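You operate a simulated robot arm through the tools that you are given. There is no shell and no other tool. Be economical: measure what you need, move in short steps, check, and stop when the job is done.

You run a simulated two-armed robot. Do the job below in one go: nothing can be reset, and whatever is moved stays where it is left.

TASK
Put the blue spacer block on the table of the cart. Take the round metal cap and leave it on the rolls shelf. Take the dark dust canister and put it on the rolls shelf. Any order will do. Set down upright: blue spacer block, dark dust canister.

It is judged by the outcome, as a careful person would: the job done as asked, and still so three seconds after it is handed in. It fails if anything else is knocked over, pushed out of place, dropped, spilled or broken. A push-on lid holds only when it is set on centred and level and pressed home; a screw cap is set on level and turned clockwise until tight.

THE ROBOT
Two 7-joint arms with two-finger parallel grippers on one trunk, on a base that drives. Base frame: it is fixed to the floor where the robot stands at the start and does not move with it; the origin is under the middle of the robot, x ahead of it, y to its left, z up; the surface under the hand at the start is at about z = 0.8. Readings come in m, rad, newtons and seconds.
The left shoulder is at the start at [0.028, 0.174, 1.406], the right one opposite. With the tool pointing down near the work surface each hand reaches from about 0.1 to 0.54 m from the robot's upright axis, wherever it stands, measured 20 degrees to its own side. Places, roughly: dark dust canister [3, -3.75, 1]; rolls shelf [2.9, -2.9, 1.3]; round metal cap [3, -3.75, 0.75]; table of the cart [0.4, 1.5, 0.7]. Payload 3.6 kg a hand.
The TCP of each hand is the grasp point between the finger pads, 0.03 m short of the fingertips. In the tool frame z runs along the fingers and y along their closing line. The gripper opens to 0.11 m. The fingers are 0.02 m wide and 0.01 m thick; the gripper's body (0.048 by 0.112 m) begins 0.055 m behind the TCP.
Orientation is that of the tool frame in the base frame, as a unit quaternion [w, x, y, z]. With the fingers straight down and closing along the base's y, the tool's x points along the base's -x, its y along +y and its z along -z.

THE INTERFACE
- The arms move only by the tool send_rows. It takes "left_motion", "right_motion" or both (then of equal length, played together; a hand with none holds still); each is a list of rows, each a list of 3 entries, a list of its own where there are three numbers: the turn, a rotation vector about the tool's x, y, z in rad, then the shift along the tool's x, y, z in m, then the opening, from 0 (shut) to 1 (fully open). In form: [[[ax, ay, az], [dx, dy, dz], grip], ...]. A call has 1 to 8 rows; each row is the pose to reach, as a shift and turn from the pose commanded when the call began, along the tool's axes at that moment. Each row takes 0.2 s and may step no farther than 0.05 m and 0.15 rad from the row before; otherwise, or with a gripper value out of range, the whole call is refused. A pose out of reach is approached as far as the arm can. The call stops where the force on the tool passes 40 N (or 10 N more than at its start, if that is more) or the arm is blocked; 0.2 s more then pass. The fingers move at their own pace (about 0.153 m/s each) and stop on an object; they squeeze with about 32 N. The grip force told is the motor's: it shows also when the fingers shut on nothing. Time passes only in rows, and 0.2 s behind the last, so rows that repeat a pose let the fingers close. The reply holds the time, the measured pose of the TCP, the force on the tool along the base axes, the opening and the grip force, in the units named above and with some noise, with the torque about the TCP (base axes, N m) and any sound that the robot's microphone picked up.
- Cameras (640 x 400 px; columns grow to the right, rows downward): "scene" is now at [0.0945, -0.0156, 1.5521]; the picture's right is [-0.22, -0.98, 0.00], its down [-0.78, 0.17, -0.60] and it looks along [0.58, -0.13, -0.80] (base axes); focal length 250 px, centre (320, 200). "left" rides on the left gripper at [0.072, -0.017, -0.103] in its tool frame; the picture's right is [0.23, 0.97, 0.00], its down [-0.76, 0.18, -0.62] and it looks along [-0.61, 0.14, 0.78] (tool axes); focal length 222 px, centre (320, 200). "right" rides on the right gripper at [0.072, 0.017, -0.103] in its tool frame; the picture's right is [-0.23, 0.97, 0.00], its down [-0.76, -0.18, -0.62] and it looks along [-0.61, -0.14, 0.78] (tool axes); focal length 222 px, centre (320, 200). There is no depth. A picture from a camera that has moved, and an enlarged one, comes with that camera's place and axes in the base frame and with its lens.
- get_image(camera): a new picture of that camera. No time passes.
- raise_lower(by): slides the trunk up (or, below 0, down) by that many m; the arms and the scene camera ride with it, the base frame stays. It gives what a move gives, with no picture.
- steer(legs): drives the robot by 1 to 6 legs, each [ahead, left, turn to the left] in m, m and rad, along the robot's own axes; the way and the turn of a leg run together, so that a leg with both is an arc; at most 1.5 m and 3.142 rad a leg. The arms and the cameras ride along, it lands a little off, and it stops where it bumps. It gives what a move gives.
- pan_tilt(pan, tilt): turns the head with the scene camera to pan (to the left, within 1.501 rad either way) and tilt (down, from -0.506 to 1.204), counted from straight ahead of the robot. It gives what a move gives.
- enlarge(camera, box): a new picture of the part [left, top, right, bottom] of that camera's present view, enlarged. No time passes.
- sign_off(): hands the job in; it is judged then, once.

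Work in short steps. Places have to be worked out from the pictures, the camera data and where the tool is seen: move nearer, look again, correct. Check each grasp and each placing, and mend what went wrong. You have 165 turns and 130 pictures in all, those below and enlarged ones among them. Open the grippers and draw the arms clear of the work before you hand the job in, unless the task says otherwise; then end with one line.

The tools are called after "Emit:" as a command line: name --argument value ..., lists and objects as JSON in quotes. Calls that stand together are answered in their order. send_rows: Moves the arms, as the interface text tells. Its arguments: {"type":"object","properties":{"left_motion":{"type":"array","items":{"type":"array"}},"right_motion":{"type":"array","items":{"type":"array"}}},"required":[]} The other tools are called the same way: raise_lower (by) slides the trunk up or down; steer (legs) drives the base; pan_tilt (pan, tilt) turns the head that bears the scene camera; get_image (camera) takes a picture; enlarge (camera, box) takes an enlarged picture of a part of a camera's view; sign_off () hands the job in.

At the start:

```text
clock: 0.0
left_position: [0.3481, 0.0131, 1.1118]
left_orientation: [0.0, -0.001, 1.0, 0.0]
left_wrist_force: [-0.5, 0.2, 0.0]
left_moment: [-0.01, 0.0, 0.0]
left_width: 0.1102
left_grasp_force: 0.0
right_position: [0.3814, -0.3528, 1.0811]
right_orientation: [0.005, 0.021, 0.999, -0.044]
right_wrist_force: [-0.8, 0.3, 0.0]
right_moment: [-0.02, -0.01, 0.01]
right_width: 0.1097
right_grasp_force: 0.0
trunk travel left (down, up): [-0.52, 0.243]
robot x, y, heading: [0.0004, 0.0016, 0.002]
head pan, tilt: [-0.22, 0.932]
```

scene: 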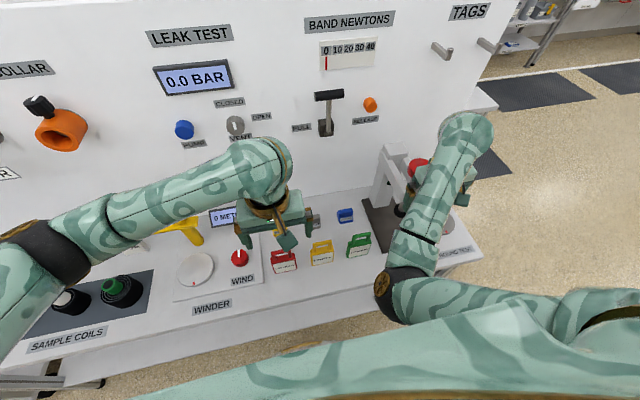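
right: 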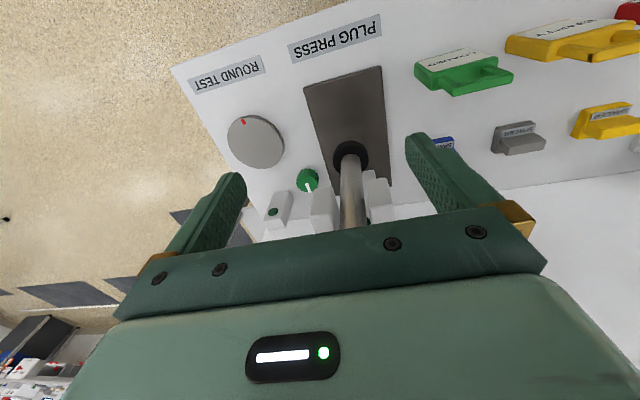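
left: 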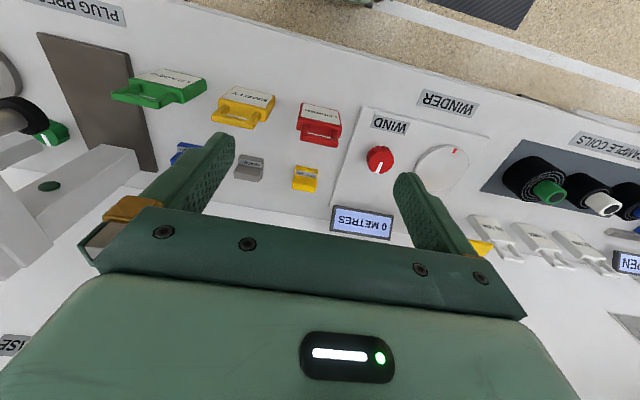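

The bench in front shows a small blue item among coloured ones; I'll look closer at it first and pan to see the room.

Emit:
enlarge --camera "scene" --box '[220, 180, 480, 300]'

Emit:
pan_tilt --pan -0.9 --tilt 0.2

Emit:
get_image --camera "scene"

Emit:
pan_tilt --pan 1.4 --tilt 0.5

Emit:
get_image --camera "scene"

```text
2.46 times, centred on (350, 240) of scene
camera zoom: at [0.0945, -0.0156, 1.5521], right [-0.22, -0.98, 0.0], down [-0.78, 0.17, -0.6], along [0.58, -0.13, -0.8], focal length 616 px, centre (246, 102)
```

zoom: 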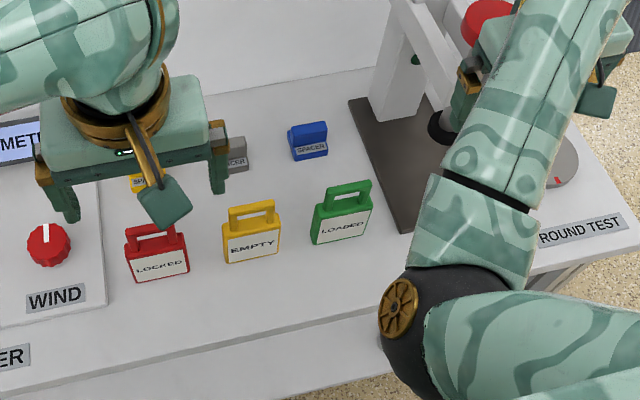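

```text
clock: 1.1
left_position: [0.3498, 0.0127, 1.112]
left_orientation: [0.001, -0.001, 1.0, 0.0]
left_wrist_force: [0.1, 0.0, 0.2]
left_moment: [0.01, 0.01, 0.0]
left_width: 0.1101
left_grasp_force: 0.1
right_position: [0.3819, -0.3576, 1.0823]
right_orientation: [0.004, 0.022, 0.999, -0.047]
right_wrist_force: [0.0, -0.3, -0.5]
right_moment: [-0.02, -0.01, -0.01]
right_width: 0.1098
right_grasp_force: 0.1
trunk travel left (down, up): [-0.52, 0.243]
robot x, y, heading: [-0.004, -0.0016, 0.001]
head pan, tilt: [-0.901, 0.201]
```

```text
125 pictures are left
camera scene: at [0.0806, -0.0726, 1.616], right [-0.78, -0.62, 0.0], down [-0.12, 0.16, -0.98], along [0.61, -0.77, -0.2], focal length 250 px, centre (320, 200)
```

scene: 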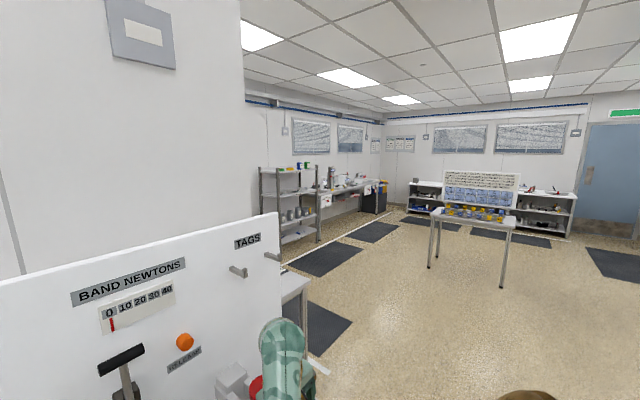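

```text
clock: 3.2
left_position: [0.3486, 0.0136, 1.1116]
left_orientation: [0.0, -0.001, 1.0, 0.001]
left_wrist_force: [0.0, -0.4, 0.4]
left_moment: [0.01, -0.03, 0.0]
left_width: 0.1101
left_grasp_force: 0.2
right_position: [0.3807, -0.3565, 1.0813]
right_orientation: [0.004, 0.022, 0.999, -0.048]
right_wrist_force: [-0.4, 0.1, -0.4]
right_moment: [0.0, 0.02, 0.04]
right_width: 0.1097
right_grasp_force: 0.1
trunk travel left (down, up): [-0.52, 0.243]
robot x, y, heading: [-0.0011, -0.0033, -0.0]
head pan, tilt: [1.4, 0.499]
```

```text
124 pictures are left
camera scene: at [0.0382, 0.0901, 1.5884], right [0.99, -0.17, 0.0], down [-0.08, -0.47, -0.88], along [0.15, 0.87, -0.48], focal length 250 px, centre (320, 200)
```

scene: 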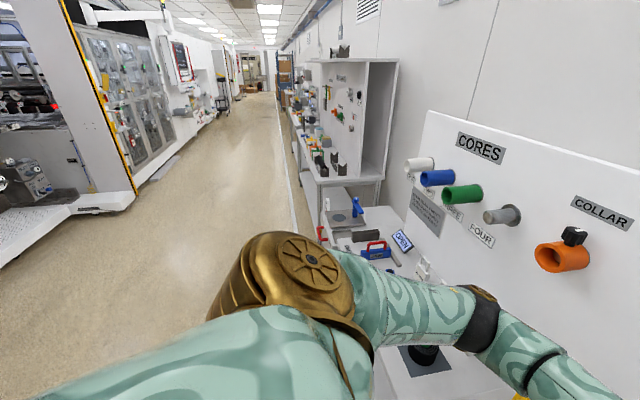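

The SPACER block in blue is at about (0.53,-0.20,0.8). Look at the cart closely.

Emit:
enlarge --camera "scene" --box '[280, 170, 440, 270]'

Emit:
pan_tilt --pan -0.2 --tilt 0.95

Emit:
send_rows --right_motion '[[[0, 0, 0], [0.04, 0, -0.01], 1], [[0, 0, 0], [0.08, 0, -0.01], 1], [[0, 0, 0], [0.12, 0, -0.01], 1]]' --left_motion '[[[0, 0, 0], [0.03, 0.03, 0], 1], [[0, 0, 0], [0.06, 0.06, 0], 1], [[0, 0, 0], [0.06, 0.1, 0], 1]]'

Emit:
get_image --camera "scene"

Emit:
get_image --camera "right"

```text
4.00 times, centred on (360, 220) of scene
camera zoom: at [0.0382, 0.0901, 1.5884], right [0.99, -0.17, 0.0], down [-0.08, -0.47, -0.88], along [0.15, 0.87, -0.48], focal length 1000 px, centre (160, 120)
```

zoom: 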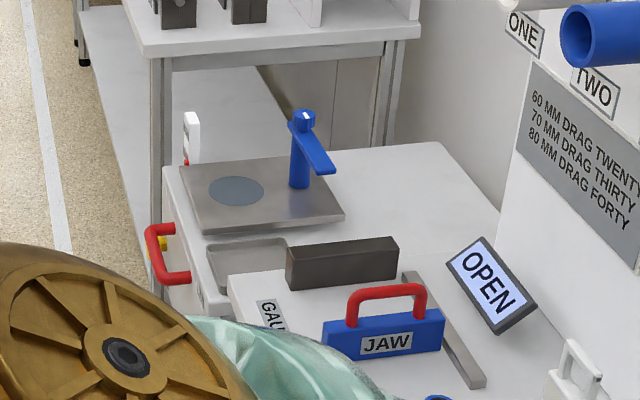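

```text
clock: 4.9
left_position: [0.3491, 0.0126, 1.1126]
left_orientation: [0.0, -0.001, 1.0, 0.001]
left_wrist_force: [-0.5, 1.1, 0.2]
left_moment: [0.04, 0.02, 0.02]
left_width: 0.1101
left_grasp_force: 0.2
right_position: [0.3815, -0.3562, 1.0808]
right_orientation: [0.004, 0.021, 0.999, -0.048]
right_wrist_force: [0.1, -0.2, -0.1]
right_moment: [0.01, -0.04, 0.0]
right_width: 0.1101
right_grasp_force: 0.0
trunk travel left (down, up): [-0.52, 0.243]
robot x, y, heading: [0.0014, -0.0022, -0.001]
head pan, tilt: [-0.201, 0.949]
```

```text
clock: 5.5
left_position: [0.2961, 0.0638, 1.1128]
left_orientation: [0.0, 0.0, 1.0, 0.001]
left_wrist_force: [-0.4, 0.5, -1.0]
left_moment: [0.02, 0.0, 0.02]
left_width: 0.1101
left_grasp_force: 0.0
right_position: [0.3156, -0.4144, 1.1193]
right_orientation: [0.027, 0.058, 0.992, -0.11]
right_wrist_force: [-0.7, 0.0, -0.2]
right_moment: [-0.01, 0.02, -0.02]
right_width: 0.1096
right_grasp_force: 0.0
right hand out of reach, approached as far as the arm can: row 2
trunk travel left (down, up): [-0.52, 0.243]
robot x, y, heading: [-0.0014, -0.0013, 0.0]
head pan, tilt: [-0.201, 0.949]
stopped in row 2 (right hand): the arm was blocked; the commanded pose is now the measured one
```

```text
122 pictures are left
camera scene: at [0.0932, -0.0135, 1.5509], right [-0.2, -0.98, 0.0], down [-0.8, 0.16, -0.58], along [0.57, -0.12, -0.81], focal length 250 px, centre (320, 200)
```

scene: 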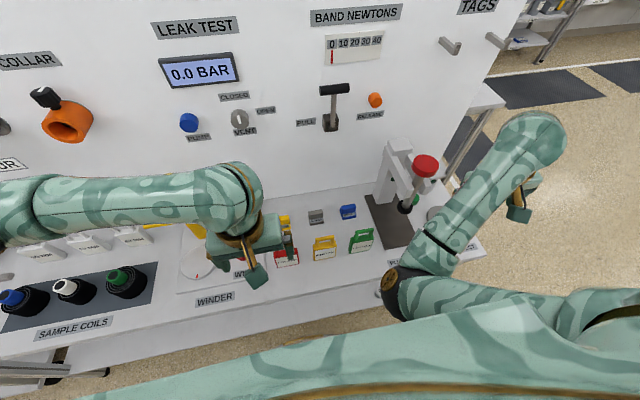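

```text
121 pictures are left
camera right: at [0.2442, -0.3675, 1.2098], right [0.34, 0.92, -0.2], down [0.71, -0.11, 0.7], along [0.62, -0.38, -0.69], focal length 222 px, centre (320, 200)
```

right: 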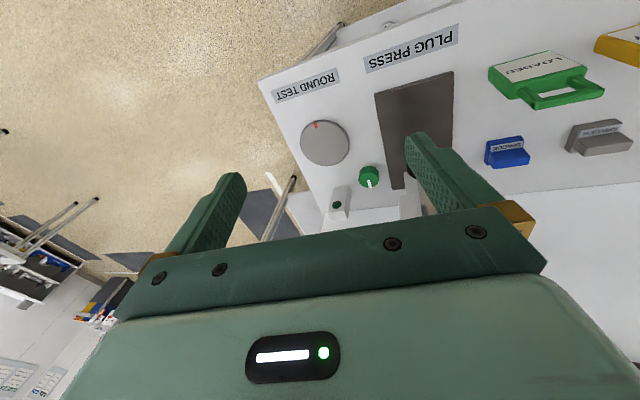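

The blue block triangulates to about (0.535,-0.205). I'll enlarge it to see its shape.

Emit:
enlarge --camera "right" --box '[460, 110, 560, 190]'

Emit:
enlarge --camera "scene" --box '[290, 185, 410, 260]'

```text
5.00 times, centred on (510, 150) of right
camera zoom: at [0.2442, -0.3675, 1.2098], right [0.34, 0.92, -0.2], down [0.71, -0.11, 0.7], along [0.62, -0.38, -0.69], focal length 1111 px, centre (-630, 450)
```

zoom: 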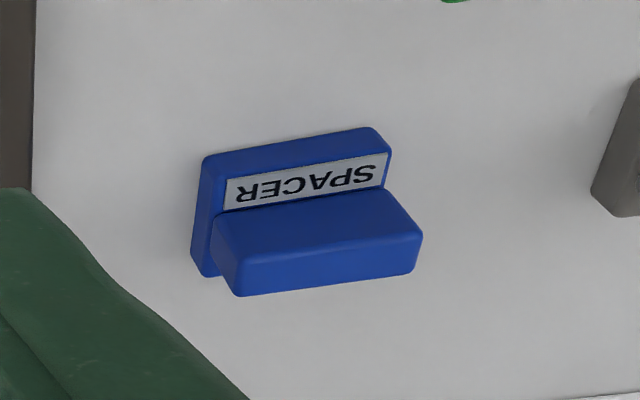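

```text
5.33 times, centred on (350, 222) of scene
camera zoom: at [0.0932, -0.0135, 1.5509], right [-0.2, -0.98, 0.0], down [-0.8, 0.16, -0.58], along [0.57, -0.12, -0.81], focal length 1334 px, centre (160, 80)
```

zoom: 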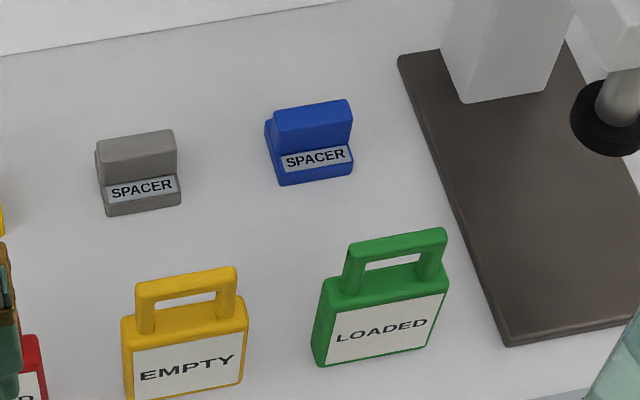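

Block ~0.05 wide, centred near (0.54,-0.209). The left arm has a clearer approach away from the press, so I strafe right ~0.36 m.

Emit:
steer --legs '[[0, -0.36, 0]]'

Emit:
get_image --camera "scene"

Emit:
get_image --camera "left"

```text
clock: 7.8
left_position: [0.2984, -0.2925, 1.1123]
left_orientation: [0.0, -0.002, 1.0, 0.001]
left_wrist_force: [0.4, 0.3, -0.3]
left_moment: [-0.02, 0.03, -0.03]
left_width: 0.1099
left_grasp_force: 0.0
right_position: [0.319, -0.7718, 1.1176]
right_orientation: [0.025, 0.055, 0.992, -0.111]
right_wrist_force: [-0.1, 0.0, -0.7]
right_moment: [0.01, 0.0, -0.01]
right_width: 0.1104
right_grasp_force: 0.0
trunk travel left (down, up): [-0.52, 0.243]
robot x, y, heading: [0.0004, -0.3613, 0.003]
head pan, tilt: [-0.201, 0.949]
```

```text
118 pictures are left
camera scene: at [0.0942, -0.3716, 1.5509], right [-0.2, -0.98, 0.0], down [-0.8, 0.16, -0.58], along [0.57, -0.11, -0.81], focal length 250 px, centre (320, 200)
```

scene: 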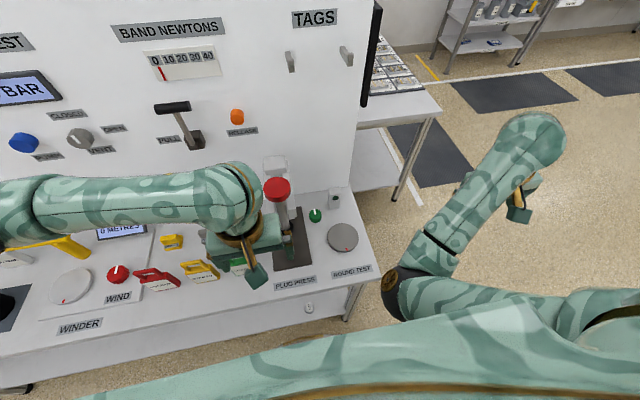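

```text
117 pictures are left
camera left: at [0.2245, -0.3111, 1.2154], right [-0.23, 0.97, 0.0], down [0.76, 0.18, 0.62], along [0.61, 0.14, -0.78], focal length 222 px, centre (320, 200)
```

left: 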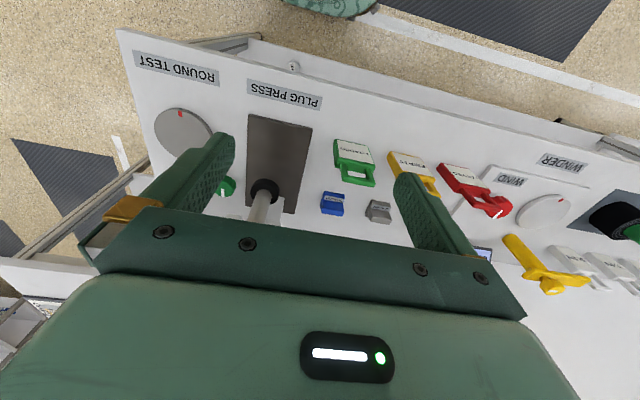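

Block confirmed at (0.535,-0.21). Move the left hand sideways over y=-0.21, then lower the trunk 0.1 m and look again.

Emit:
send_rows --left_motion '[[[0, 0, 0], [0, 0.04, 0], 0.8], [[0, 0, 0], [-0.04, 0.08, 0], 0.75], [[0, 0, 0], [-0.08, 0.082, 0], 0.75], [[0, 0, 0], [-0.12, 0.082, 0], 0.75]]'

Emit:
raise_lower --by -0.12

Emit:
get_image --camera "left"

Emit:
get_image --camera "scene"

```text
refused: row 2 steps farther than a row can; nothing moved
```

```text
clock: 9.3
left_position: [0.2974, -0.2931, 0.9927]
left_orientation: [0.0, -0.002, 1.0, 0.0]
left_wrist_force: [-0.4, 0.2, 0.0]
left_moment: [0.0, -0.02, 0.01]
left_width: 0.11
left_grasp_force: 0.0
right_position: [0.3171, -0.7816, 1.0029]
right_orientation: [0.026, 0.06, 0.99, -0.124]
right_wrist_force: [0.4, -0.3, -0.3]
right_moment: [0.01, -0.03, 0.02]
right_width: 0.1101
right_grasp_force: 0.0
trunk travel left (down, up): [-0.4, 0.363]
robot x, y, heading: [-0.0012, -0.359, -0.002]
head pan, tilt: [-0.201, 0.949]
```

```text
116 pictures are left
camera left: at [0.2242, -0.3109, 1.0956], right [-0.23, 0.97, 0.0], down [0.76, 0.18, 0.62], along [0.61, 0.14, -0.78], focal length 222 px, centre (320, 200)
```

left: 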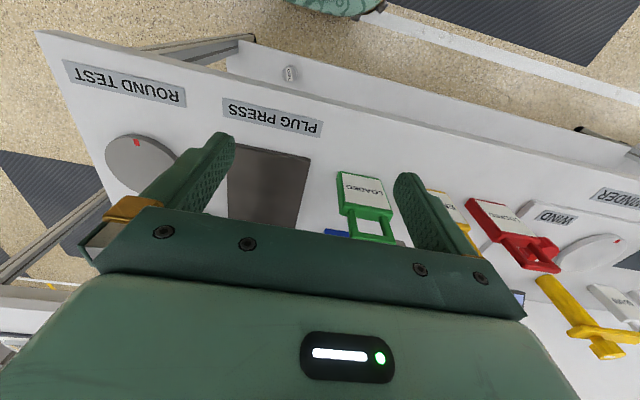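

```text
115 pictures are left
camera scene: at [0.1175, -0.3712, 1.4302], right [-0.2, -0.98, 0.0], down [-0.8, 0.16, -0.58], along [0.57, -0.11, -0.81], focal length 250 px, centre (320, 200)
```

scene: 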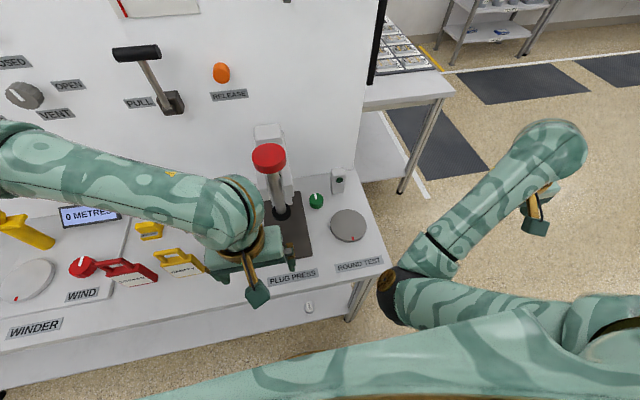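

The press's red knob works out at about (0.43,-0.345,1.13), so I move left first before going forward, in small steps.

Emit:
send_rows --left_motion '[[[0, 0, 0], [0, 0.04, 0], 0.8], [[0, 0, 0], [0, 0.082, 0], 0.8], [[0, 0, 0], [-0.045, 0.083, 0], 0.8], [[0, 0, 0], [-0.09, 0.083, 0], 0.8], [[0, 0, 0], [-0.135, 0.083, 0], 0.8], [[0, 0, 0], [-0.18, 0.083, 0], 0.8]]'

Emit:
get_image --camera "left"

Emit:
get_image --camera "scene"

```text
clock: 10.7
left_position: [0.4784, -0.2097, 0.9935]
left_orientation: [0.0, -0.001, 1.0, 0.0]
left_wrist_force: [0.6, 0.3, -0.1]
left_moment: [0.03, 0.02, -0.02]
left_width: 0.0881
left_grasp_force: 0.0
right_position: [0.3191, -0.7792, 1.002]
right_orientation: [0.027, 0.06, 0.99, -0.122]
right_wrist_force: [0.2, 0.2, 0.3]
right_moment: [0.01, -0.02, -0.04]
right_width: 0.11
right_grasp_force: 0.0
trunk travel left (down, up): [-0.4, 0.363]
robot x, y, heading: [-0.0022, -0.3526, 0.006]
head pan, tilt: [-0.201, 0.949]
```

```text
114 pictures are left
camera left: at [0.4056, -0.2269, 1.0963], right [-0.23, 0.97, 0.0], down [0.76, 0.18, 0.62], along [0.61, 0.14, -0.78], focal length 222 px, centre (320, 200)
```

left: 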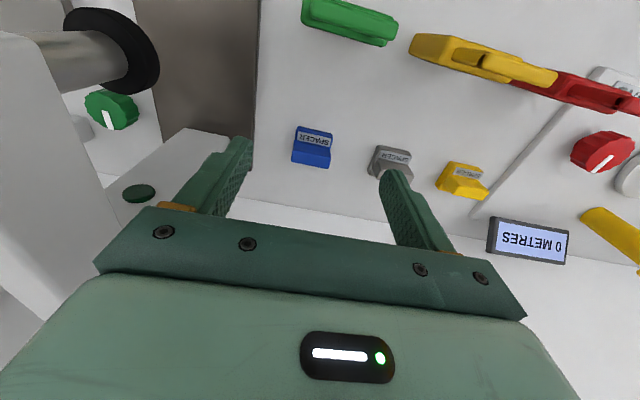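

```text
113 pictures are left
camera scene: at [0.1189, -0.3711, 1.4299], right [-0.2, -0.98, 0.0], down [-0.8, 0.16, -0.58], along [0.57, -0.11, -0.81], focal length 250 px, centre (320, 200)
```

scene: 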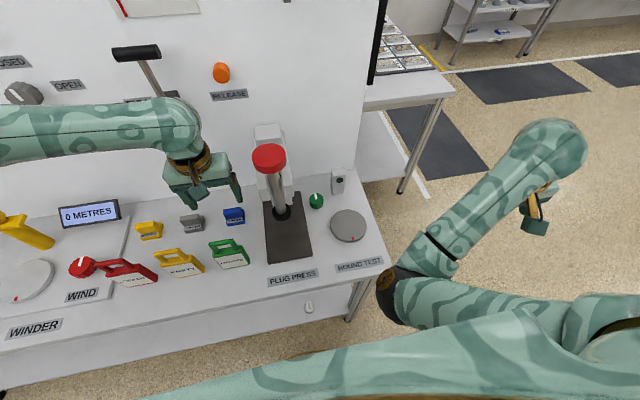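

The block reads (0.537,-0.208). Move over it and descend to z≈0.90.

Emit:
send_rows --left_motion '[[[0, 0, 0], [-0.04, 0, 0], 0.8], [[0, 0, 0], [-0.062, 0.001, 0.03], 0.8], [[0, 0, 0], [-0.062, 0.001, 0.06], 0.8], [[0, 0, 0], [-0.062, 0.001, 0.09], 0.8]]'

Emit:
get_image --camera "left"

Emit:
enlarge --camera "scene" --box '[130, 100, 330, 225]'

```text
clock: 11.7
left_position: [0.5406, -0.2083, 0.9036]
left_orientation: [0.0, -0.002, 1.0, 0.0]
left_wrist_force: [-0.1, 0.2, 0.0]
left_moment: [0.0, 0.02, 0.01]
left_width: 0.0879
left_grasp_force: 0.1
right_position: [0.3184, -0.7792, 1.0032]
right_orientation: [0.028, 0.06, 0.99, -0.121]
right_wrist_force: [-0.7, 0.5, -0.7]
right_moment: [-0.01, 0.02, -0.04]
right_width: 0.1101
right_grasp_force: 0.1
trunk travel left (down, up): [-0.4, 0.363]
robot x, y, heading: [-0.0002, -0.3567, 0.004]
head pan, tilt: [-0.201, 0.949]
```

```text
112 pictures are left
camera left: at [0.4674, -0.2263, 1.0052], right [-0.23, 0.97, 0.0], down [0.76, 0.18, 0.62], along [0.61, 0.14, -0.78], focal length 222 px, centre (320, 200)
```

left: 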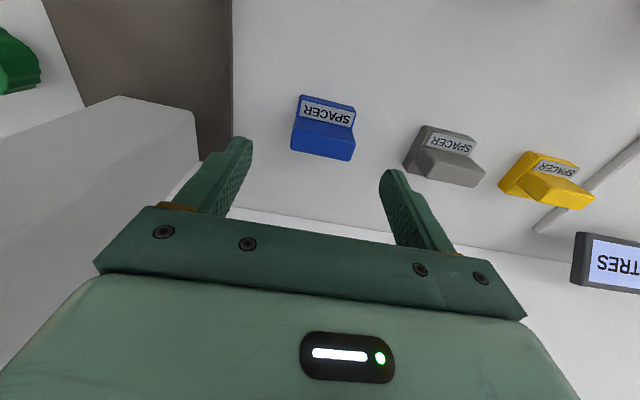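

```text
3.20 times, centred on (230, 162) of scene
camera zoom: at [0.1184, -0.3709, 1.43], right [-0.2, -0.98, 0.0], down [-0.8, 0.16, -0.58], along [0.57, -0.11, -0.81], focal length 800 px, centre (608, 320)
```

zoom: 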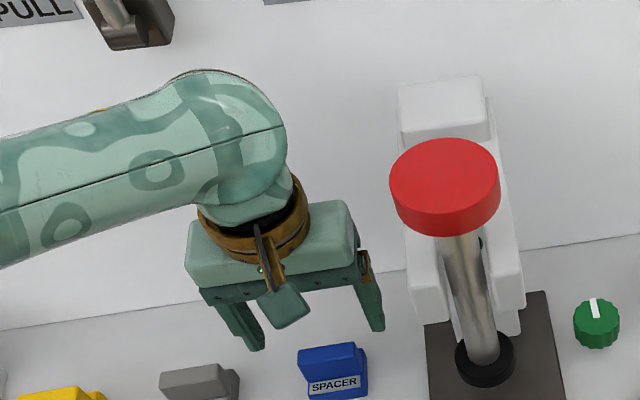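

Aligned. Descend to TCP z≈0.837 and close.

Emit:
send_rows --left_motion '[[[0, 0, 0], [0.002, 0, 0.035], 0.8], [[0, 0, 0], [0.002, 0, 0.066], 0.8], [[0, 0, 0], [0.002, 0, 0.066], 0.3], [[0, 0, 0], [0.002, 0, 0.066], 0.1], [[0, 0, 0], [0.002, 0, 0.066], 0.1]]'

Emit:
get_image --camera "left"

```text
clock: 12.9
left_position: [0.5376, -0.2075, 0.8354]
left_orientation: [0.0, -0.003, 1.0, 0.0]
left_wrist_force: [-0.7, -0.3, 0.3]
left_moment: [0.02, 0.01, -0.01]
left_width: 0.0497
left_grasp_force: 31.3
right_position: [0.3183, -0.7813, 1.0023]
right_orientation: [0.029, 0.061, 0.99, -0.122]
right_wrist_force: [0.6, 0.5, -0.7]
right_moment: [0.01, 0.03, 0.02]
right_width: 0.1099
right_grasp_force: 0.1
trunk travel left (down, up): [-0.4, 0.363]
robot x, y, heading: [-0.0024, -0.3545, 0.002]
head pan, tilt: [-0.201, 0.949]
```

```text
110 pictures are left
camera left: at [0.465, -0.2264, 0.9389], right [-0.23, 0.97, 0.0], down [0.76, 0.18, 0.62], along [0.61, 0.14, -0.78], focal length 222 px, centre (320, 200)
```

left: 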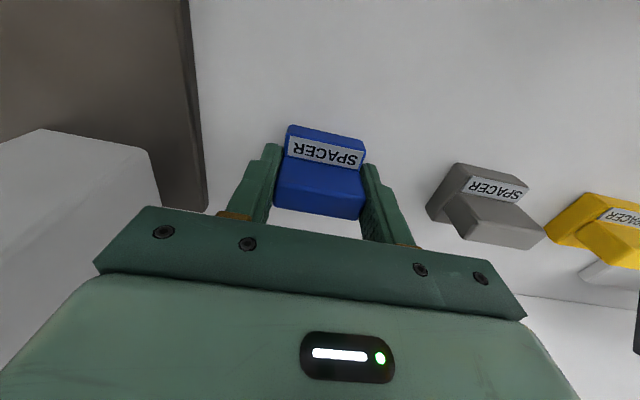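

Gripped at 0.05 m. Lift straight up, then draw back toward the robot.

Emit:
send_rows --left_motion '[[[0, 0, 0], [0, 0, -0.04], 0.1], [[0, 0, 0], [0, 0, -0.08], 0.1], [[0, 0, 0], [0, 0, -0.12], 0.1], [[0, 0, 0], [0, 0.01, -0.16], 0.1], [[0, 0, 0], [0.045, 0.01, -0.17], 0.1], [[0, 0, 0], [0.09, 0.01, -0.17], 0.1], [[0, 0, 0], [0.13, 0.02, -0.17], 0.1], [[0, 0, 0], [0.17, 0.03, -0.17], 0.1]]'

Emit:
get_image --camera "left"

Emit:
raise_lower --by 0.12

Emit:
get_image --camera "scene"

```text
clock: 14.7
left_position: [0.3663, -0.1764, 1.0064]
left_orientation: [0.001, -0.001, 1.0, 0.0]
left_wrist_force: [-0.4, 0.3, -0.9]
left_moment: [-0.03, -0.01, 0.01]
left_width: 0.0495
left_grasp_force: 32.0
right_position: [0.3193, -0.7789, 1.0024]
right_orientation: [0.029, 0.06, 0.99, -0.122]
right_wrist_force: [0.4, 0.5, -0.5]
right_moment: [0.0, -0.02, -0.01]
right_width: 0.11
right_grasp_force: 0.0
trunk travel left (down, up): [-0.4, 0.363]
robot x, y, heading: [-0.0029, -0.3544, 0.001]
head pan, tilt: [-0.201, 0.949]
```

```text
109 pictures are left
camera left: at [0.293, -0.1951, 1.1099], right [-0.23, 0.97, 0.0], down [0.76, 0.18, 0.62], along [0.61, 0.14, -0.78], focal length 222 px, centre (320, 200)
```

left: 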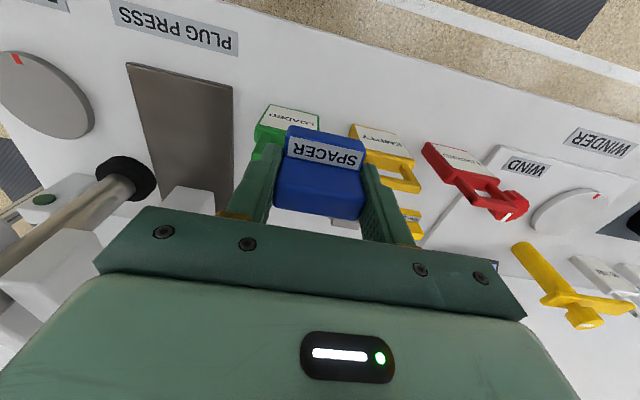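

```text
clock: 16.2
left_position: [0.367, -0.177, 1.1267]
left_orientation: [0.0, -0.002, 1.0, 0.0]
left_wrist_force: [-0.2, 0.3, -0.5]
left_moment: [0.0, 0.03, -0.01]
left_width: 0.0493
left_grasp_force: 31.7
right_position: [0.3209, -0.7819, 1.1263]
right_orientation: [0.032, 0.061, 0.99, -0.124]
right_wrist_force: [-0.3, -0.3, 0.2]
right_moment: [0.03, 0.01, 0.0]
right_width: 0.1099
right_grasp_force: 0.1
trunk travel left (down, up): [-0.52, 0.243]
robot x, y, heading: [0.0003, -0.3616, 0.007]
head pan, tilt: [-0.201, 0.949]
```

```text
108 pictures are left
camera scene: at [0.0945, -0.371, 1.5507], right [-0.2, -0.98, 0.0], down [-0.8, 0.16, -0.58], along [0.57, -0.11, -0.81], focal length 250 px, centre (320, 200)
```

scene: 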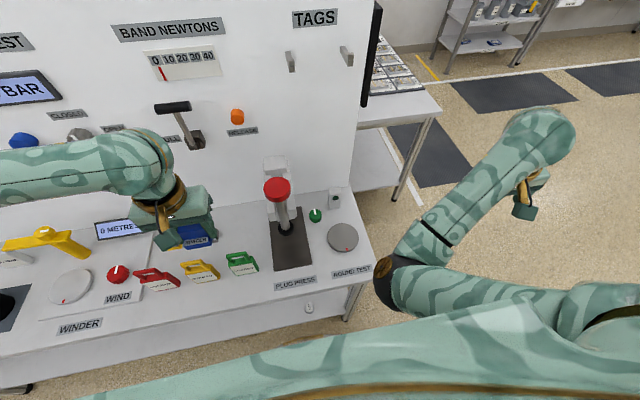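

Block held. Back off 0.35 m for clearance, then strafe left to the cart and look.

Emit:
steer --legs '[[-0.35, 0, 0], [0, 0.9, 0], [0, 0.75, 0]]'

Emit:
pan_tilt --pan 0.25 --tilt 0.8

Emit:
get_image --camera "scene"

Emit:
get_image --camera "left"

```text
clock: 26.5
left_position: [0.0206, 1.4677, 1.1272]
left_orientation: [0.0, 0.001, 1.0, 0.0]
left_wrist_force: [0.3, -0.6, -1.2]
left_moment: [-0.02, 0.02, -0.02]
left_width: 0.0493
left_grasp_force: 31.8
right_position: [-0.029, 0.8657, 1.1246]
right_orientation: [0.03, 0.065, 0.99, -0.124]
right_wrist_force: [0.0, 0.2, 0.2]
right_moment: [-0.01, 0.03, 0.0]
right_width: 0.1099
right_grasp_force: 0.0
trunk travel left (down, up): [-0.52, 0.243]
robot x, y, heading: [-0.3447, 1.2924, -0.006]
head pan, tilt: [-0.201, 0.949]
```

```text
clock: 27.4
left_position: [0.0206, 1.4686, 1.127]
left_orientation: [0.0, 0.001, 1.0, 0.0]
left_wrist_force: [0.5, 0.3, 0.0]
left_moment: [0.01, 0.02, 0.02]
left_width: 0.0497
left_grasp_force: 32.1
right_position: [-0.0304, 0.8632, 1.1261]
right_orientation: [0.03, 0.066, 0.989, -0.127]
right_wrist_force: [-0.3, 0.4, -0.5]
right_moment: [-0.01, 0.0, 0.0]
right_width: 0.1098
right_grasp_force: 0.0
trunk travel left (down, up): [-0.52, 0.243]
robot x, y, heading: [-0.3461, 1.2908, 0.001]
head pan, tilt: [0.25, 0.799]
```

```text
107 pictures are left
camera scene: at [-0.2458, 1.3114, 1.5624], right [0.24, -0.97, 0.0], down [-0.7, -0.17, -0.7], along [0.68, 0.17, -0.72], focal length 250 px, centre (320, 200)
```

scene: 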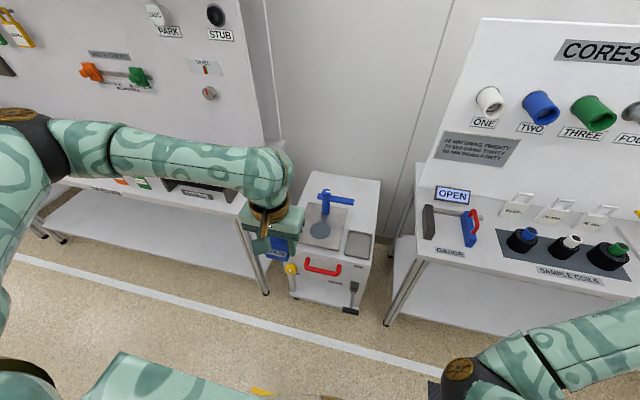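

```text
106 pictures are left
camera left: at [-0.052, 1.4506, 1.2295], right [-0.23, 0.97, 0.0], down [0.76, 0.18, 0.62], along [0.61, 0.14, -0.78], focal length 222 px, centre (320, 200)
```

left: 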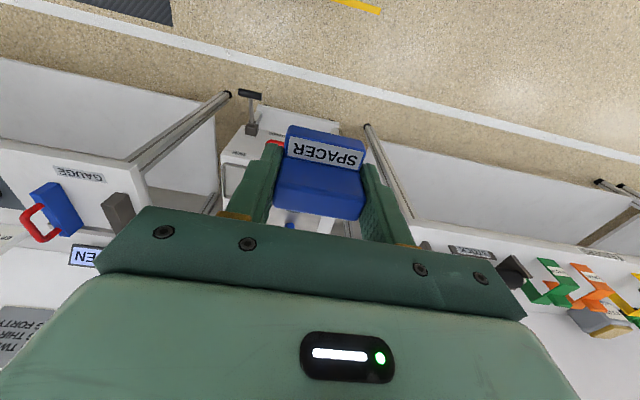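

Zoom on the cart to find what its "table" is.

Emit:
enlarge --camera "scene" --box '[260, 160, 400, 320]'

```text
2.50 times, centred on (330, 240) of scene
camera zoom: at [-0.2458, 1.3114, 1.5624], right [0.24, -0.97, 0.0], down [-0.7, -0.17, -0.7], along [0.68, 0.17, -0.72], focal length 625 px, centre (295, 100)
```

zoom: 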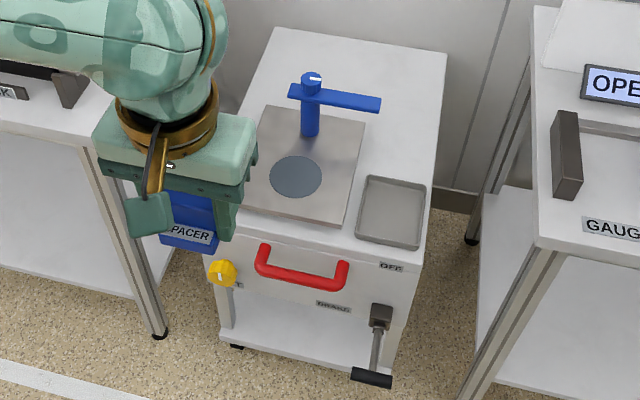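

The plate with the round disc at about (0.375,1.467) matches the named "table". Drive forward 0.30 and look.

Emit:
steer --legs '[[0.3, 0, 0]]'

Emit:
get_image --camera "scene"

Emit:
get_image --camera "left"

```text
clock: 29.4
left_position: [0.3221, 1.4687, 1.1269]
left_orientation: [0.0, 0.002, 1.0, 0.0]
left_wrist_force: [0.9, 0.3, -0.5]
left_moment: [0.0, 0.03, -0.01]
left_width: 0.0498
left_grasp_force: 31.8
right_position: [0.2701, 0.8619, 1.1257]
right_orientation: [0.029, 0.067, 0.989, -0.126]
right_wrist_force: [-0.2, 0.2, -0.1]
right_moment: [0.03, 0.01, 0.02]
right_width: 0.1104
right_grasp_force: 0.1
trunk travel left (down, up): [-0.52, 0.243]
robot x, y, heading: [-0.0458, 1.2876, -0.002]
head pan, tilt: [0.25, 0.799]
```

```text
104 pictures are left
camera scene: at [0.0548, 1.3106, 1.5623], right [0.24, -0.97, 0.0], down [-0.7, -0.17, -0.7], along [0.68, 0.17, -0.72], focal length 250 px, centre (320, 200)
```

scene: 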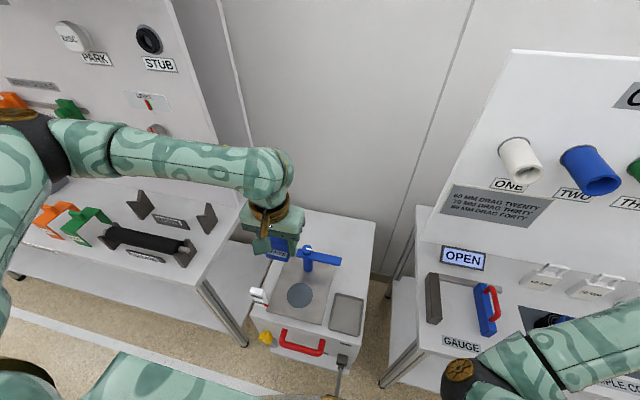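

```text
103 pictures are left
camera left: at [0.2486, 1.4496, 1.2293], right [-0.22, 0.97, 0.0], down [0.76, 0.18, 0.62], along [0.61, 0.14, -0.78], focal length 222 px, centre (320, 200)
```

left: 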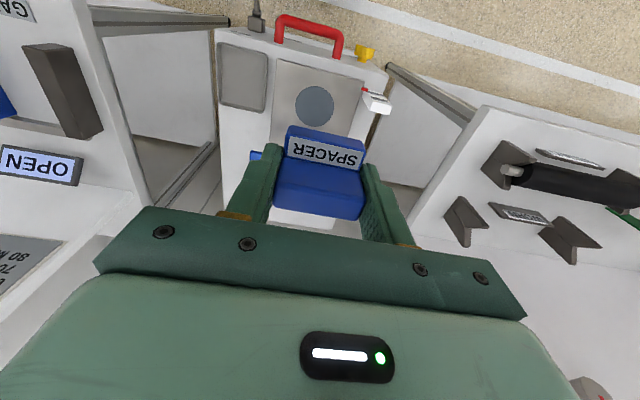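

Disc works out at (0.397,1.47,0.70). Check the white item near the plate and the clamp.

Emit:
enlarge --camera "scene" --box '[220, 220, 380, 320]'

```text
4.00 times, centred on (300, 270) of scene
camera zoom: at [0.0548, 1.3106, 1.5623], right [0.24, -0.97, 0.0], down [-0.7, -0.17, -0.7], along [0.68, 0.17, -0.72], focal length 1000 px, centre (400, -80)
```

zoom: 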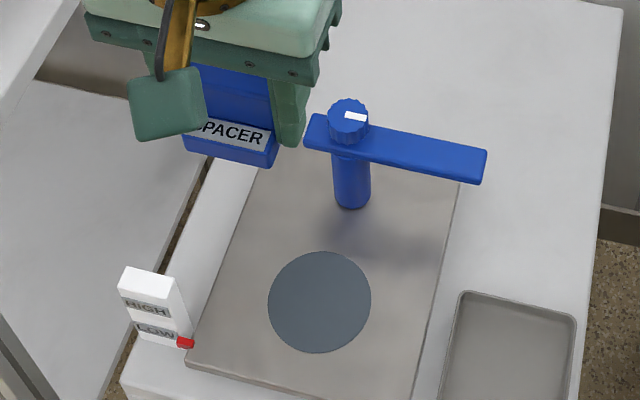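

Path is clear. Move x to ~0.392, lower the trunk 0.12, then look.

Emit:
send_rows --left_motion '[[[0, 0, 0], [-0.035, 0, 0], 0.1], [[0, 0, 0], [-0.07, 0.001, 0], 0.1], [[0, 0, 0], [-0.07, 0.001, 0.04], 0.1], [[0, 0, 0], [-0.07, 0.001, 0.08], 0.1], [[0, 0, 0], [-0.07, 0.001, 0.12], 0.1]]'

Emit:
raise_lower --by -0.12

Emit:
get_image --camera "left"

Emit:
get_image --camera "scene"

```text
clock: 30.6
left_position: [0.392, 1.468, 1.0067]
left_orientation: [0.002, 0.002, 1.0, 0.001]
left_wrist_force: [-0.3, 0.6, -1.1]
left_moment: [0.01, 0.0, -0.01]
left_width: 0.0494
left_grasp_force: 31.8
right_position: [0.2691, 0.8608, 1.1271]
right_orientation: [0.029, 0.066, 0.989, -0.127]
right_wrist_force: [0.2, -0.5, 0.0]
right_moment: [0.01, -0.04, 0.0]
right_width: 0.1099
right_grasp_force: 0.0
trunk travel left (down, up): [-0.52, 0.243]
robot x, y, heading: [-0.0445, 1.2936, -0.006]
head pan, tilt: [0.25, 0.799]
```

```text
clock: 32.1
left_position: [0.3899, 1.4689, 0.8872]
left_orientation: [0.001, 0.002, 1.0, 0.0]
left_wrist_force: [-0.4, -0.4, 0.0]
left_moment: [0.03, 0.0, -0.03]
left_width: 0.0494
left_grasp_force: 32.0
right_position: [0.2667, 0.8573, 1.0088]
right_orientation: [0.03, 0.07, 0.988, -0.134]
right_wrist_force: [-0.2, -0.4, -0.4]
right_moment: [0.0, 0.0, 0.04]
right_width: 0.11
right_grasp_force: 0.0
trunk travel left (down, up): [-0.4, 0.363]
robot x, y, heading: [-0.0474, 1.2879, -0.004]
head pan, tilt: [0.25, 0.799]
```

```text
101 pictures are left
camera left: at [0.318, 1.4506, 0.9898], right [-0.22, 0.97, 0.0], down [0.76, 0.17, 0.62], along [0.61, 0.14, -0.78], focal length 222 px, centre (320, 200)
```

left: 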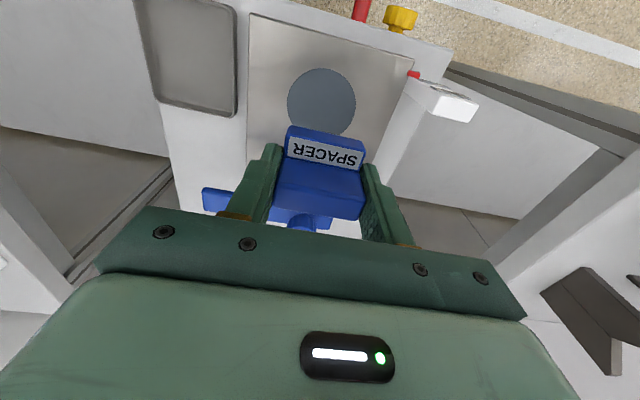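

```text
100 pictures are left
camera scene: at [0.0775, 1.3106, 1.4417], right [0.24, -0.97, 0.0], down [-0.7, -0.17, -0.7], along [0.68, 0.17, -0.72], focal length 250 px, centre (320, 200)
```

scene: 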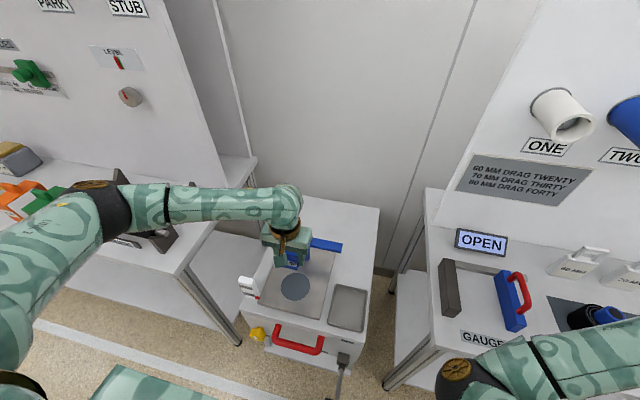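

Disc at (0.393,1.471), right under the block. Descend, slow at the end.

Emit:
send_rows --left_motion '[[[0, 0, 0], [0, 0, 0.04], 0.1], [[0, 0, 0], [0, 0, 0.08], 0.1], [[0, 0, 0], [0, 0, 0.12], 0.1], [[0, 0, 0], [0, 0, 0.135], 0.1], [[0, 0, 0], [0, 0, 0.142], 0.1], [[0, 0, 0], [0, 0, 0.147], 0.1]]'

Emit:
get_image --camera "left"

Emit:
enlarge --camera "scene" --box '[220, 220, 380, 320]'

```text
clock: 33.5
left_position: [0.3918, 1.4681, 0.74]
left_orientation: [0.0, 0.002, 1.0, 0.0]
left_wrist_force: [-0.2, 0.2, -0.3]
left_moment: [0.0, 0.0, -0.03]
left_width: 0.0495
left_grasp_force: 31.9
right_position: [0.2687, 0.8563, 1.0082]
right_orientation: [0.031, 0.07, 0.988, -0.134]
right_wrist_force: [0.3, -0.5, -0.7]
right_moment: [-0.02, 0.0, 0.0]
right_width: 0.11
right_grasp_force: 0.0
trunk travel left (down, up): [-0.4, 0.363]
robot x, y, heading: [-0.0443, 1.2902, -0.001]
head pan, tilt: [0.25, 0.799]
```

```text
99 pictures are left
camera left: at [0.3184, 1.4505, 0.8424], right [-0.22, 0.97, 0.0], down [0.76, 0.18, 0.62], along [0.61, 0.14, -0.78], focal length 222 px, centre (320, 200)
```

left: 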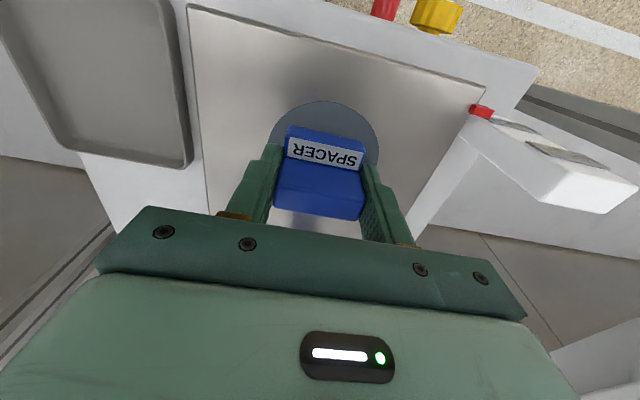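

```text
4.00 times, centred on (300, 270) of scene
camera zoom: at [0.0779, 1.3105, 1.4416], right [0.24, -0.97, 0.0], down [-0.7, -0.17, -0.7], along [0.68, 0.17, -0.72], focal length 1000 px, centre (400, -80)
```

zoom: 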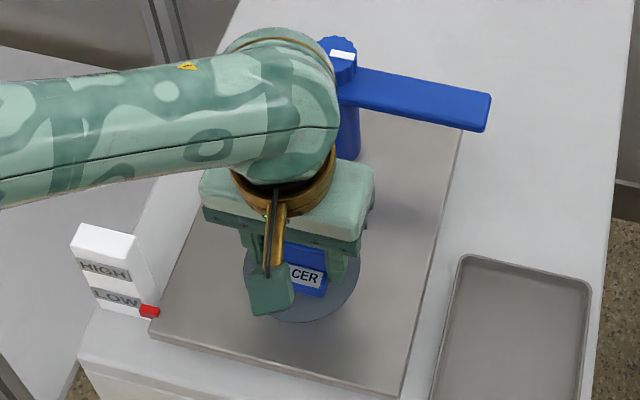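

Not touching yet; continue in 3 mm steps until contact.

Emit:
send_rows --left_motion '[[[0, 0, 0], [0, 0, 0.003], 0.1], [[0, 0, 0], [0, 0, 0.006], 0.1], [[0, 0, 0], [0, 0, 0.008], 0.1], [[0, 0, 0], [0, 0, 0.01], 0.1]]'

```text
clock: 34.5
left_position: [0.3917, 1.4688, 0.73]
left_orientation: [0.0, 0.002, 1.0, 0.001]
left_wrist_force: [-1.0, 0.0, -0.8]
left_moment: [0.0, 0.03, -0.02]
left_width: 0.0493
left_grasp_force: 32.1
right_position: [0.2677, 0.8571, 1.0098]
right_orientation: [0.032, 0.071, 0.988, -0.133]
right_wrist_force: [0.2, -0.4, -0.3]
right_moment: [0.01, -0.03, 0.03]
right_width: 0.11
right_grasp_force: 0.1
trunk travel left (down, up): [-0.4, 0.363]
robot x, y, heading: [-0.0467, 1.291, -0.002]
head pan, tilt: [0.25, 0.799]
```

Emit:
send_rows --left_motion '[[[0, 0, 0], [0, 0, 0.002], 0.1], [[0, 0, 0], [0, 0, 0.004], 0.1], [[0, 0, 0], [0, 0, 0.005], 0.1]]'

Emit:
get_image --camera "left"

```text
clock: 35.3
left_position: [0.3903, 1.4676, 0.7252]
left_orientation: [0.0, 0.002, 1.0, 0.0]
left_wrist_force: [0.4, 0.4, -1.3]
left_moment: [-0.02, -0.02, 0.05]
left_width: 0.0497
left_grasp_force: 32.1
right_position: [0.2686, 0.8561, 1.0099]
right_orientation: [0.032, 0.07, 0.988, -0.133]
right_wrist_force: [0.3, -0.1, -0.3]
right_moment: [-0.01, 0.01, -0.02]
right_width: 0.11
right_grasp_force: 0.0
trunk travel left (down, up): [-0.4, 0.363]
robot x, y, heading: [-0.0462, 1.2876, -0.003]
head pan, tilt: [0.25, 0.799]
```

```text
97 pictures are left
camera left: at [0.3184, 1.4506, 0.8274], right [-0.22, 0.97, 0.0], down [0.76, 0.18, 0.62], along [0.61, 0.14, -0.78], focal length 222 px, centre (320, 200)
```

left: 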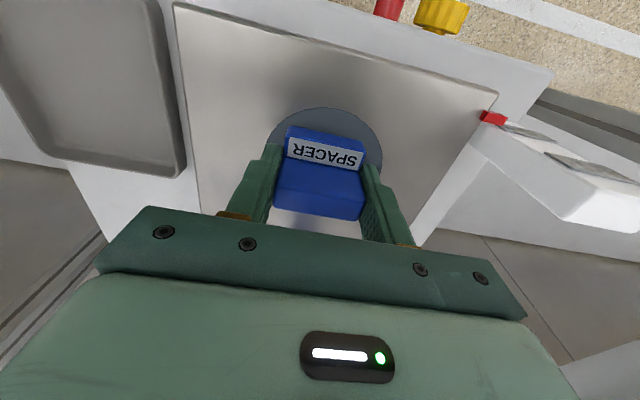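

Emit:
send_rows --left_motion '[[[0, 0, 0], [0, 0, 0.003], 0.1], [[0, 0, 0], [0, 0, 0.006], 0.1], [[0, 0, 0], [0, 0, 0.009], 0.1], [[0, 0, 0], [0, 0, 0.012], 0.1], [[0, 0, 0], [0, 0, 0.015], 0.1]]'

Emit:
get_image --camera "left"

```text
clock: 36.5
left_position: [0.3905, 1.4681, 0.7115]
left_orientation: [0.0, 0.002, 1.0, 0.0]
left_wrist_force: [-3.2, 0.8, 8.7]
left_moment: [0.04, 0.13, 0.0]
left_width: 0.0499
left_grasp_force: 31.9
right_position: [0.2682, 0.8552, 1.009]
right_orientation: [0.032, 0.069, 0.988, -0.132]
right_wrist_force: [-0.4, -0.5, -0.1]
right_moment: [-0.02, 0.01, -0.06]
right_width: 0.1102
right_grasp_force: 0.1
trunk travel left (down, up): [-0.4, 0.363]
robot x, y, heading: [-0.0451, 1.291, 0.0]
head pan, tilt: [0.25, 0.799]
```

```text
96 pictures are left
camera left: at [0.3176, 1.4506, 0.8136], right [-0.22, 0.97, 0.0], down [0.76, 0.18, 0.62], along [0.61, 0.14, -0.78], focal length 222 px, centre (320, 200)
```

left: 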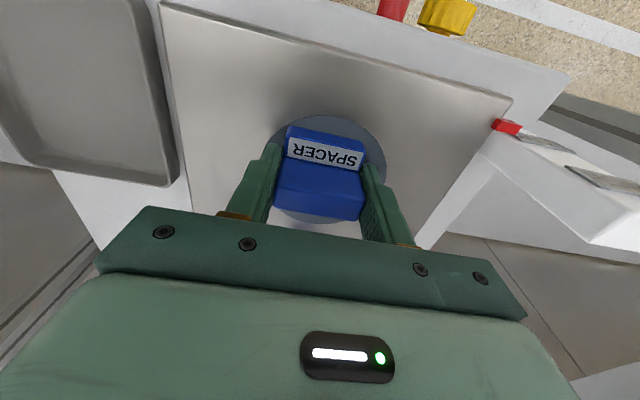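

Contact (8.7 N upward) at z≈0.711. Release and rise.

Emit:
send_rows --left_motion '[[[0, 0, 0], [0, 0, -0.001], 0.3], [[0, 0, 0], [0, 0, -0.001], 0.75], [[0, 0, 0], [0, 0, -0.001], 0.75], [[0, 0, 0], [0, 0, -0.03], 0.75], [[0, 0, 0], [0, 0, -0.07], 0.75], [[0, 0, 0], [0, 0, -0.11], 0.75], [[0, 0, 0], [0, 0, -0.15], 0.75], [[0, 0, 0], [0.04, 0, -0.18], 0.75]]'

Emit:
get_image --camera "left"

Emit:
enlarge --camera "scene" --box '[220, 220, 380, 320]'

```text
clock: 38.3
left_position: [0.3496, 1.4687, 0.8901]
left_orientation: [0.001, 0.0, 1.0, 0.0]
left_wrist_force: [-0.1, -0.5, -0.6]
left_moment: [0.0, -0.02, 0.01]
left_width: 0.0825
left_grasp_force: 0.0
right_position: [0.2672, 0.8561, 1.009]
right_orientation: [0.032, 0.071, 0.988, -0.133]
right_wrist_force: [0.6, 0.8, 0.2]
right_moment: [0.0, -0.01, -0.02]
right_width: 0.1101
right_grasp_force: 0.0
trunk travel left (down, up): [-0.4, 0.363]
robot x, y, heading: [-0.0478, 1.2931, -0.004]
head pan, tilt: [0.25, 0.799]
```

```text
95 pictures are left
camera left: at [0.2774, 1.4505, 0.9928], right [-0.23, 0.97, 0.0], down [0.76, 0.18, 0.62], along [0.61, 0.14, -0.78], focal length 222 px, centre (320, 200)
```

left: 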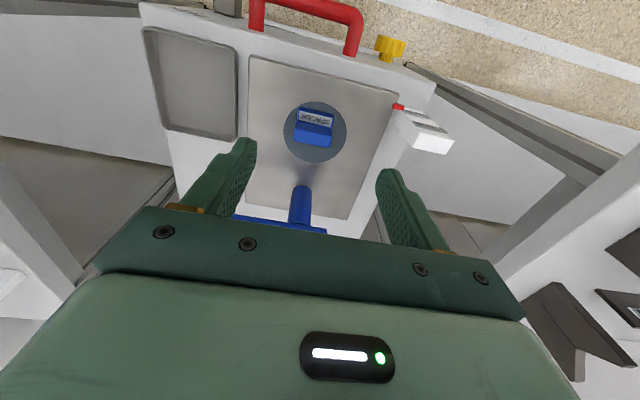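

```text
4.00 times, centred on (300, 270) of scene
camera zoom: at [0.0764, 1.3111, 1.4417], right [0.24, -0.97, 0.0], down [-0.69, -0.17, -0.7], along [0.68, 0.17, -0.72], focal length 1000 px, centre (400, -80)
```

zoom: 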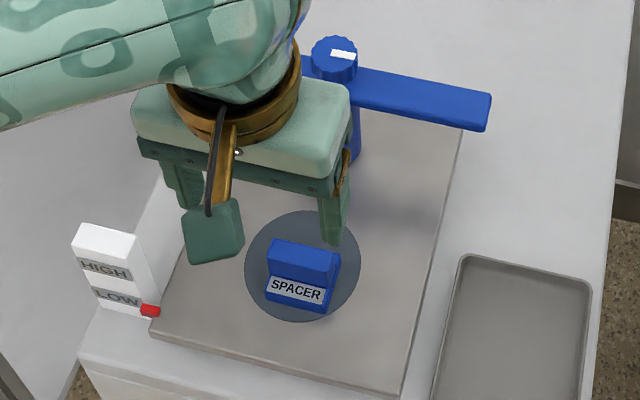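

The block stands upright on the plate. Raise the trunk, back off and drive right along the aisle.

Emit:
raise_lower --by 0.12

Emit:
steer --legs '[[-0.4, 0, 0], [0, -1.5, 0], [0, -1.5, 0]]'

Emit:
pan_tilt --pan -0.5 --tilt 0.25

Emit:
get_image --camera "scene"

```text
clock: 39.8
left_position: [0.3522, 1.4683, 1.009]
left_orientation: [0.0, 0.003, 1.0, 0.0]
left_wrist_force: [1.2, -0.2, 0.2]
left_moment: [-0.02, 0.01, 0.0]
left_width: 0.0823
left_grasp_force: 0.0
right_position: [0.2712, 0.8548, 1.1323]
right_orientation: [0.036, 0.071, 0.988, -0.134]
right_wrist_force: [-1.0, -0.9, 0.1]
right_moment: [-0.01, -0.01, 0.01]
right_width: 0.1098
right_grasp_force: 0.0
trunk travel left (down, up): [-0.52, 0.243]
robot x, y, heading: [-0.0447, 1.2915, -0.003]
head pan, tilt: [0.25, 0.799]
```

```text
clock: 56.3
left_position: [-0.0773, -1.5156, 1.0112]
left_orientation: [0.0, 0.012, 1.0, 0.0]
left_wrist_force: [0.8, 0.0, 0.9]
left_moment: [0.04, 0.0, -0.02]
left_width: 0.0827
left_grasp_force: 0.0
right_position: [-0.1725, -2.1281, 1.1304]
right_orientation: [0.031, 0.081, 0.987, -0.135]
right_wrist_force: [0.0, 0.9, 0.3]
right_moment: [-0.06, 0.01, 0.05]
right_width: 0.1101
right_grasp_force: 0.0
trunk travel left (down, up): [-0.52, 0.243]
robot x, y, heading: [-0.4804, -1.6865, -0.025]
head pan, tilt: [0.25, 0.799]
```

```text
clock: 57.4
left_position: [-0.077, -1.5142, 1.0093]
left_orientation: [-0.001, 0.012, 1.0, 0.0]
left_wrist_force: [0.0, 1.2, -0.4]
left_moment: [0.01, 0.01, 0.0]
left_width: 0.0827
left_grasp_force: 0.0
right_position: [-0.1716, -2.1287, 1.1306]
right_orientation: [0.031, 0.083, 0.987, -0.136]
right_wrist_force: [0.4, 0.4, 0.0]
right_moment: [-0.05, 0.02, 0.0]
right_width: 0.1099
right_grasp_force: 0.1
trunk travel left (down, up): [-0.52, 0.243]
robot x, y, heading: [-0.4786, -1.6884, -0.026]
head pan, tilt: [-0.499, 0.25]
```

```text
93 pictures are left
camera scene: at [-0.3752, -1.7315, 1.6114], right [-0.5, -0.87, 0.0], down [-0.22, 0.12, -0.97], along [0.84, -0.48, -0.25], focal length 250 px, centre (320, 200)
```

scene: 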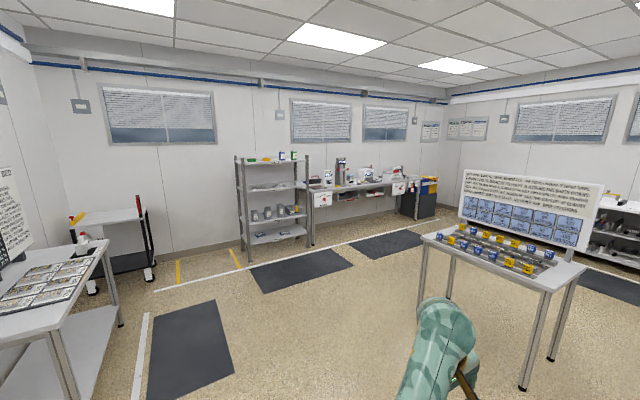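

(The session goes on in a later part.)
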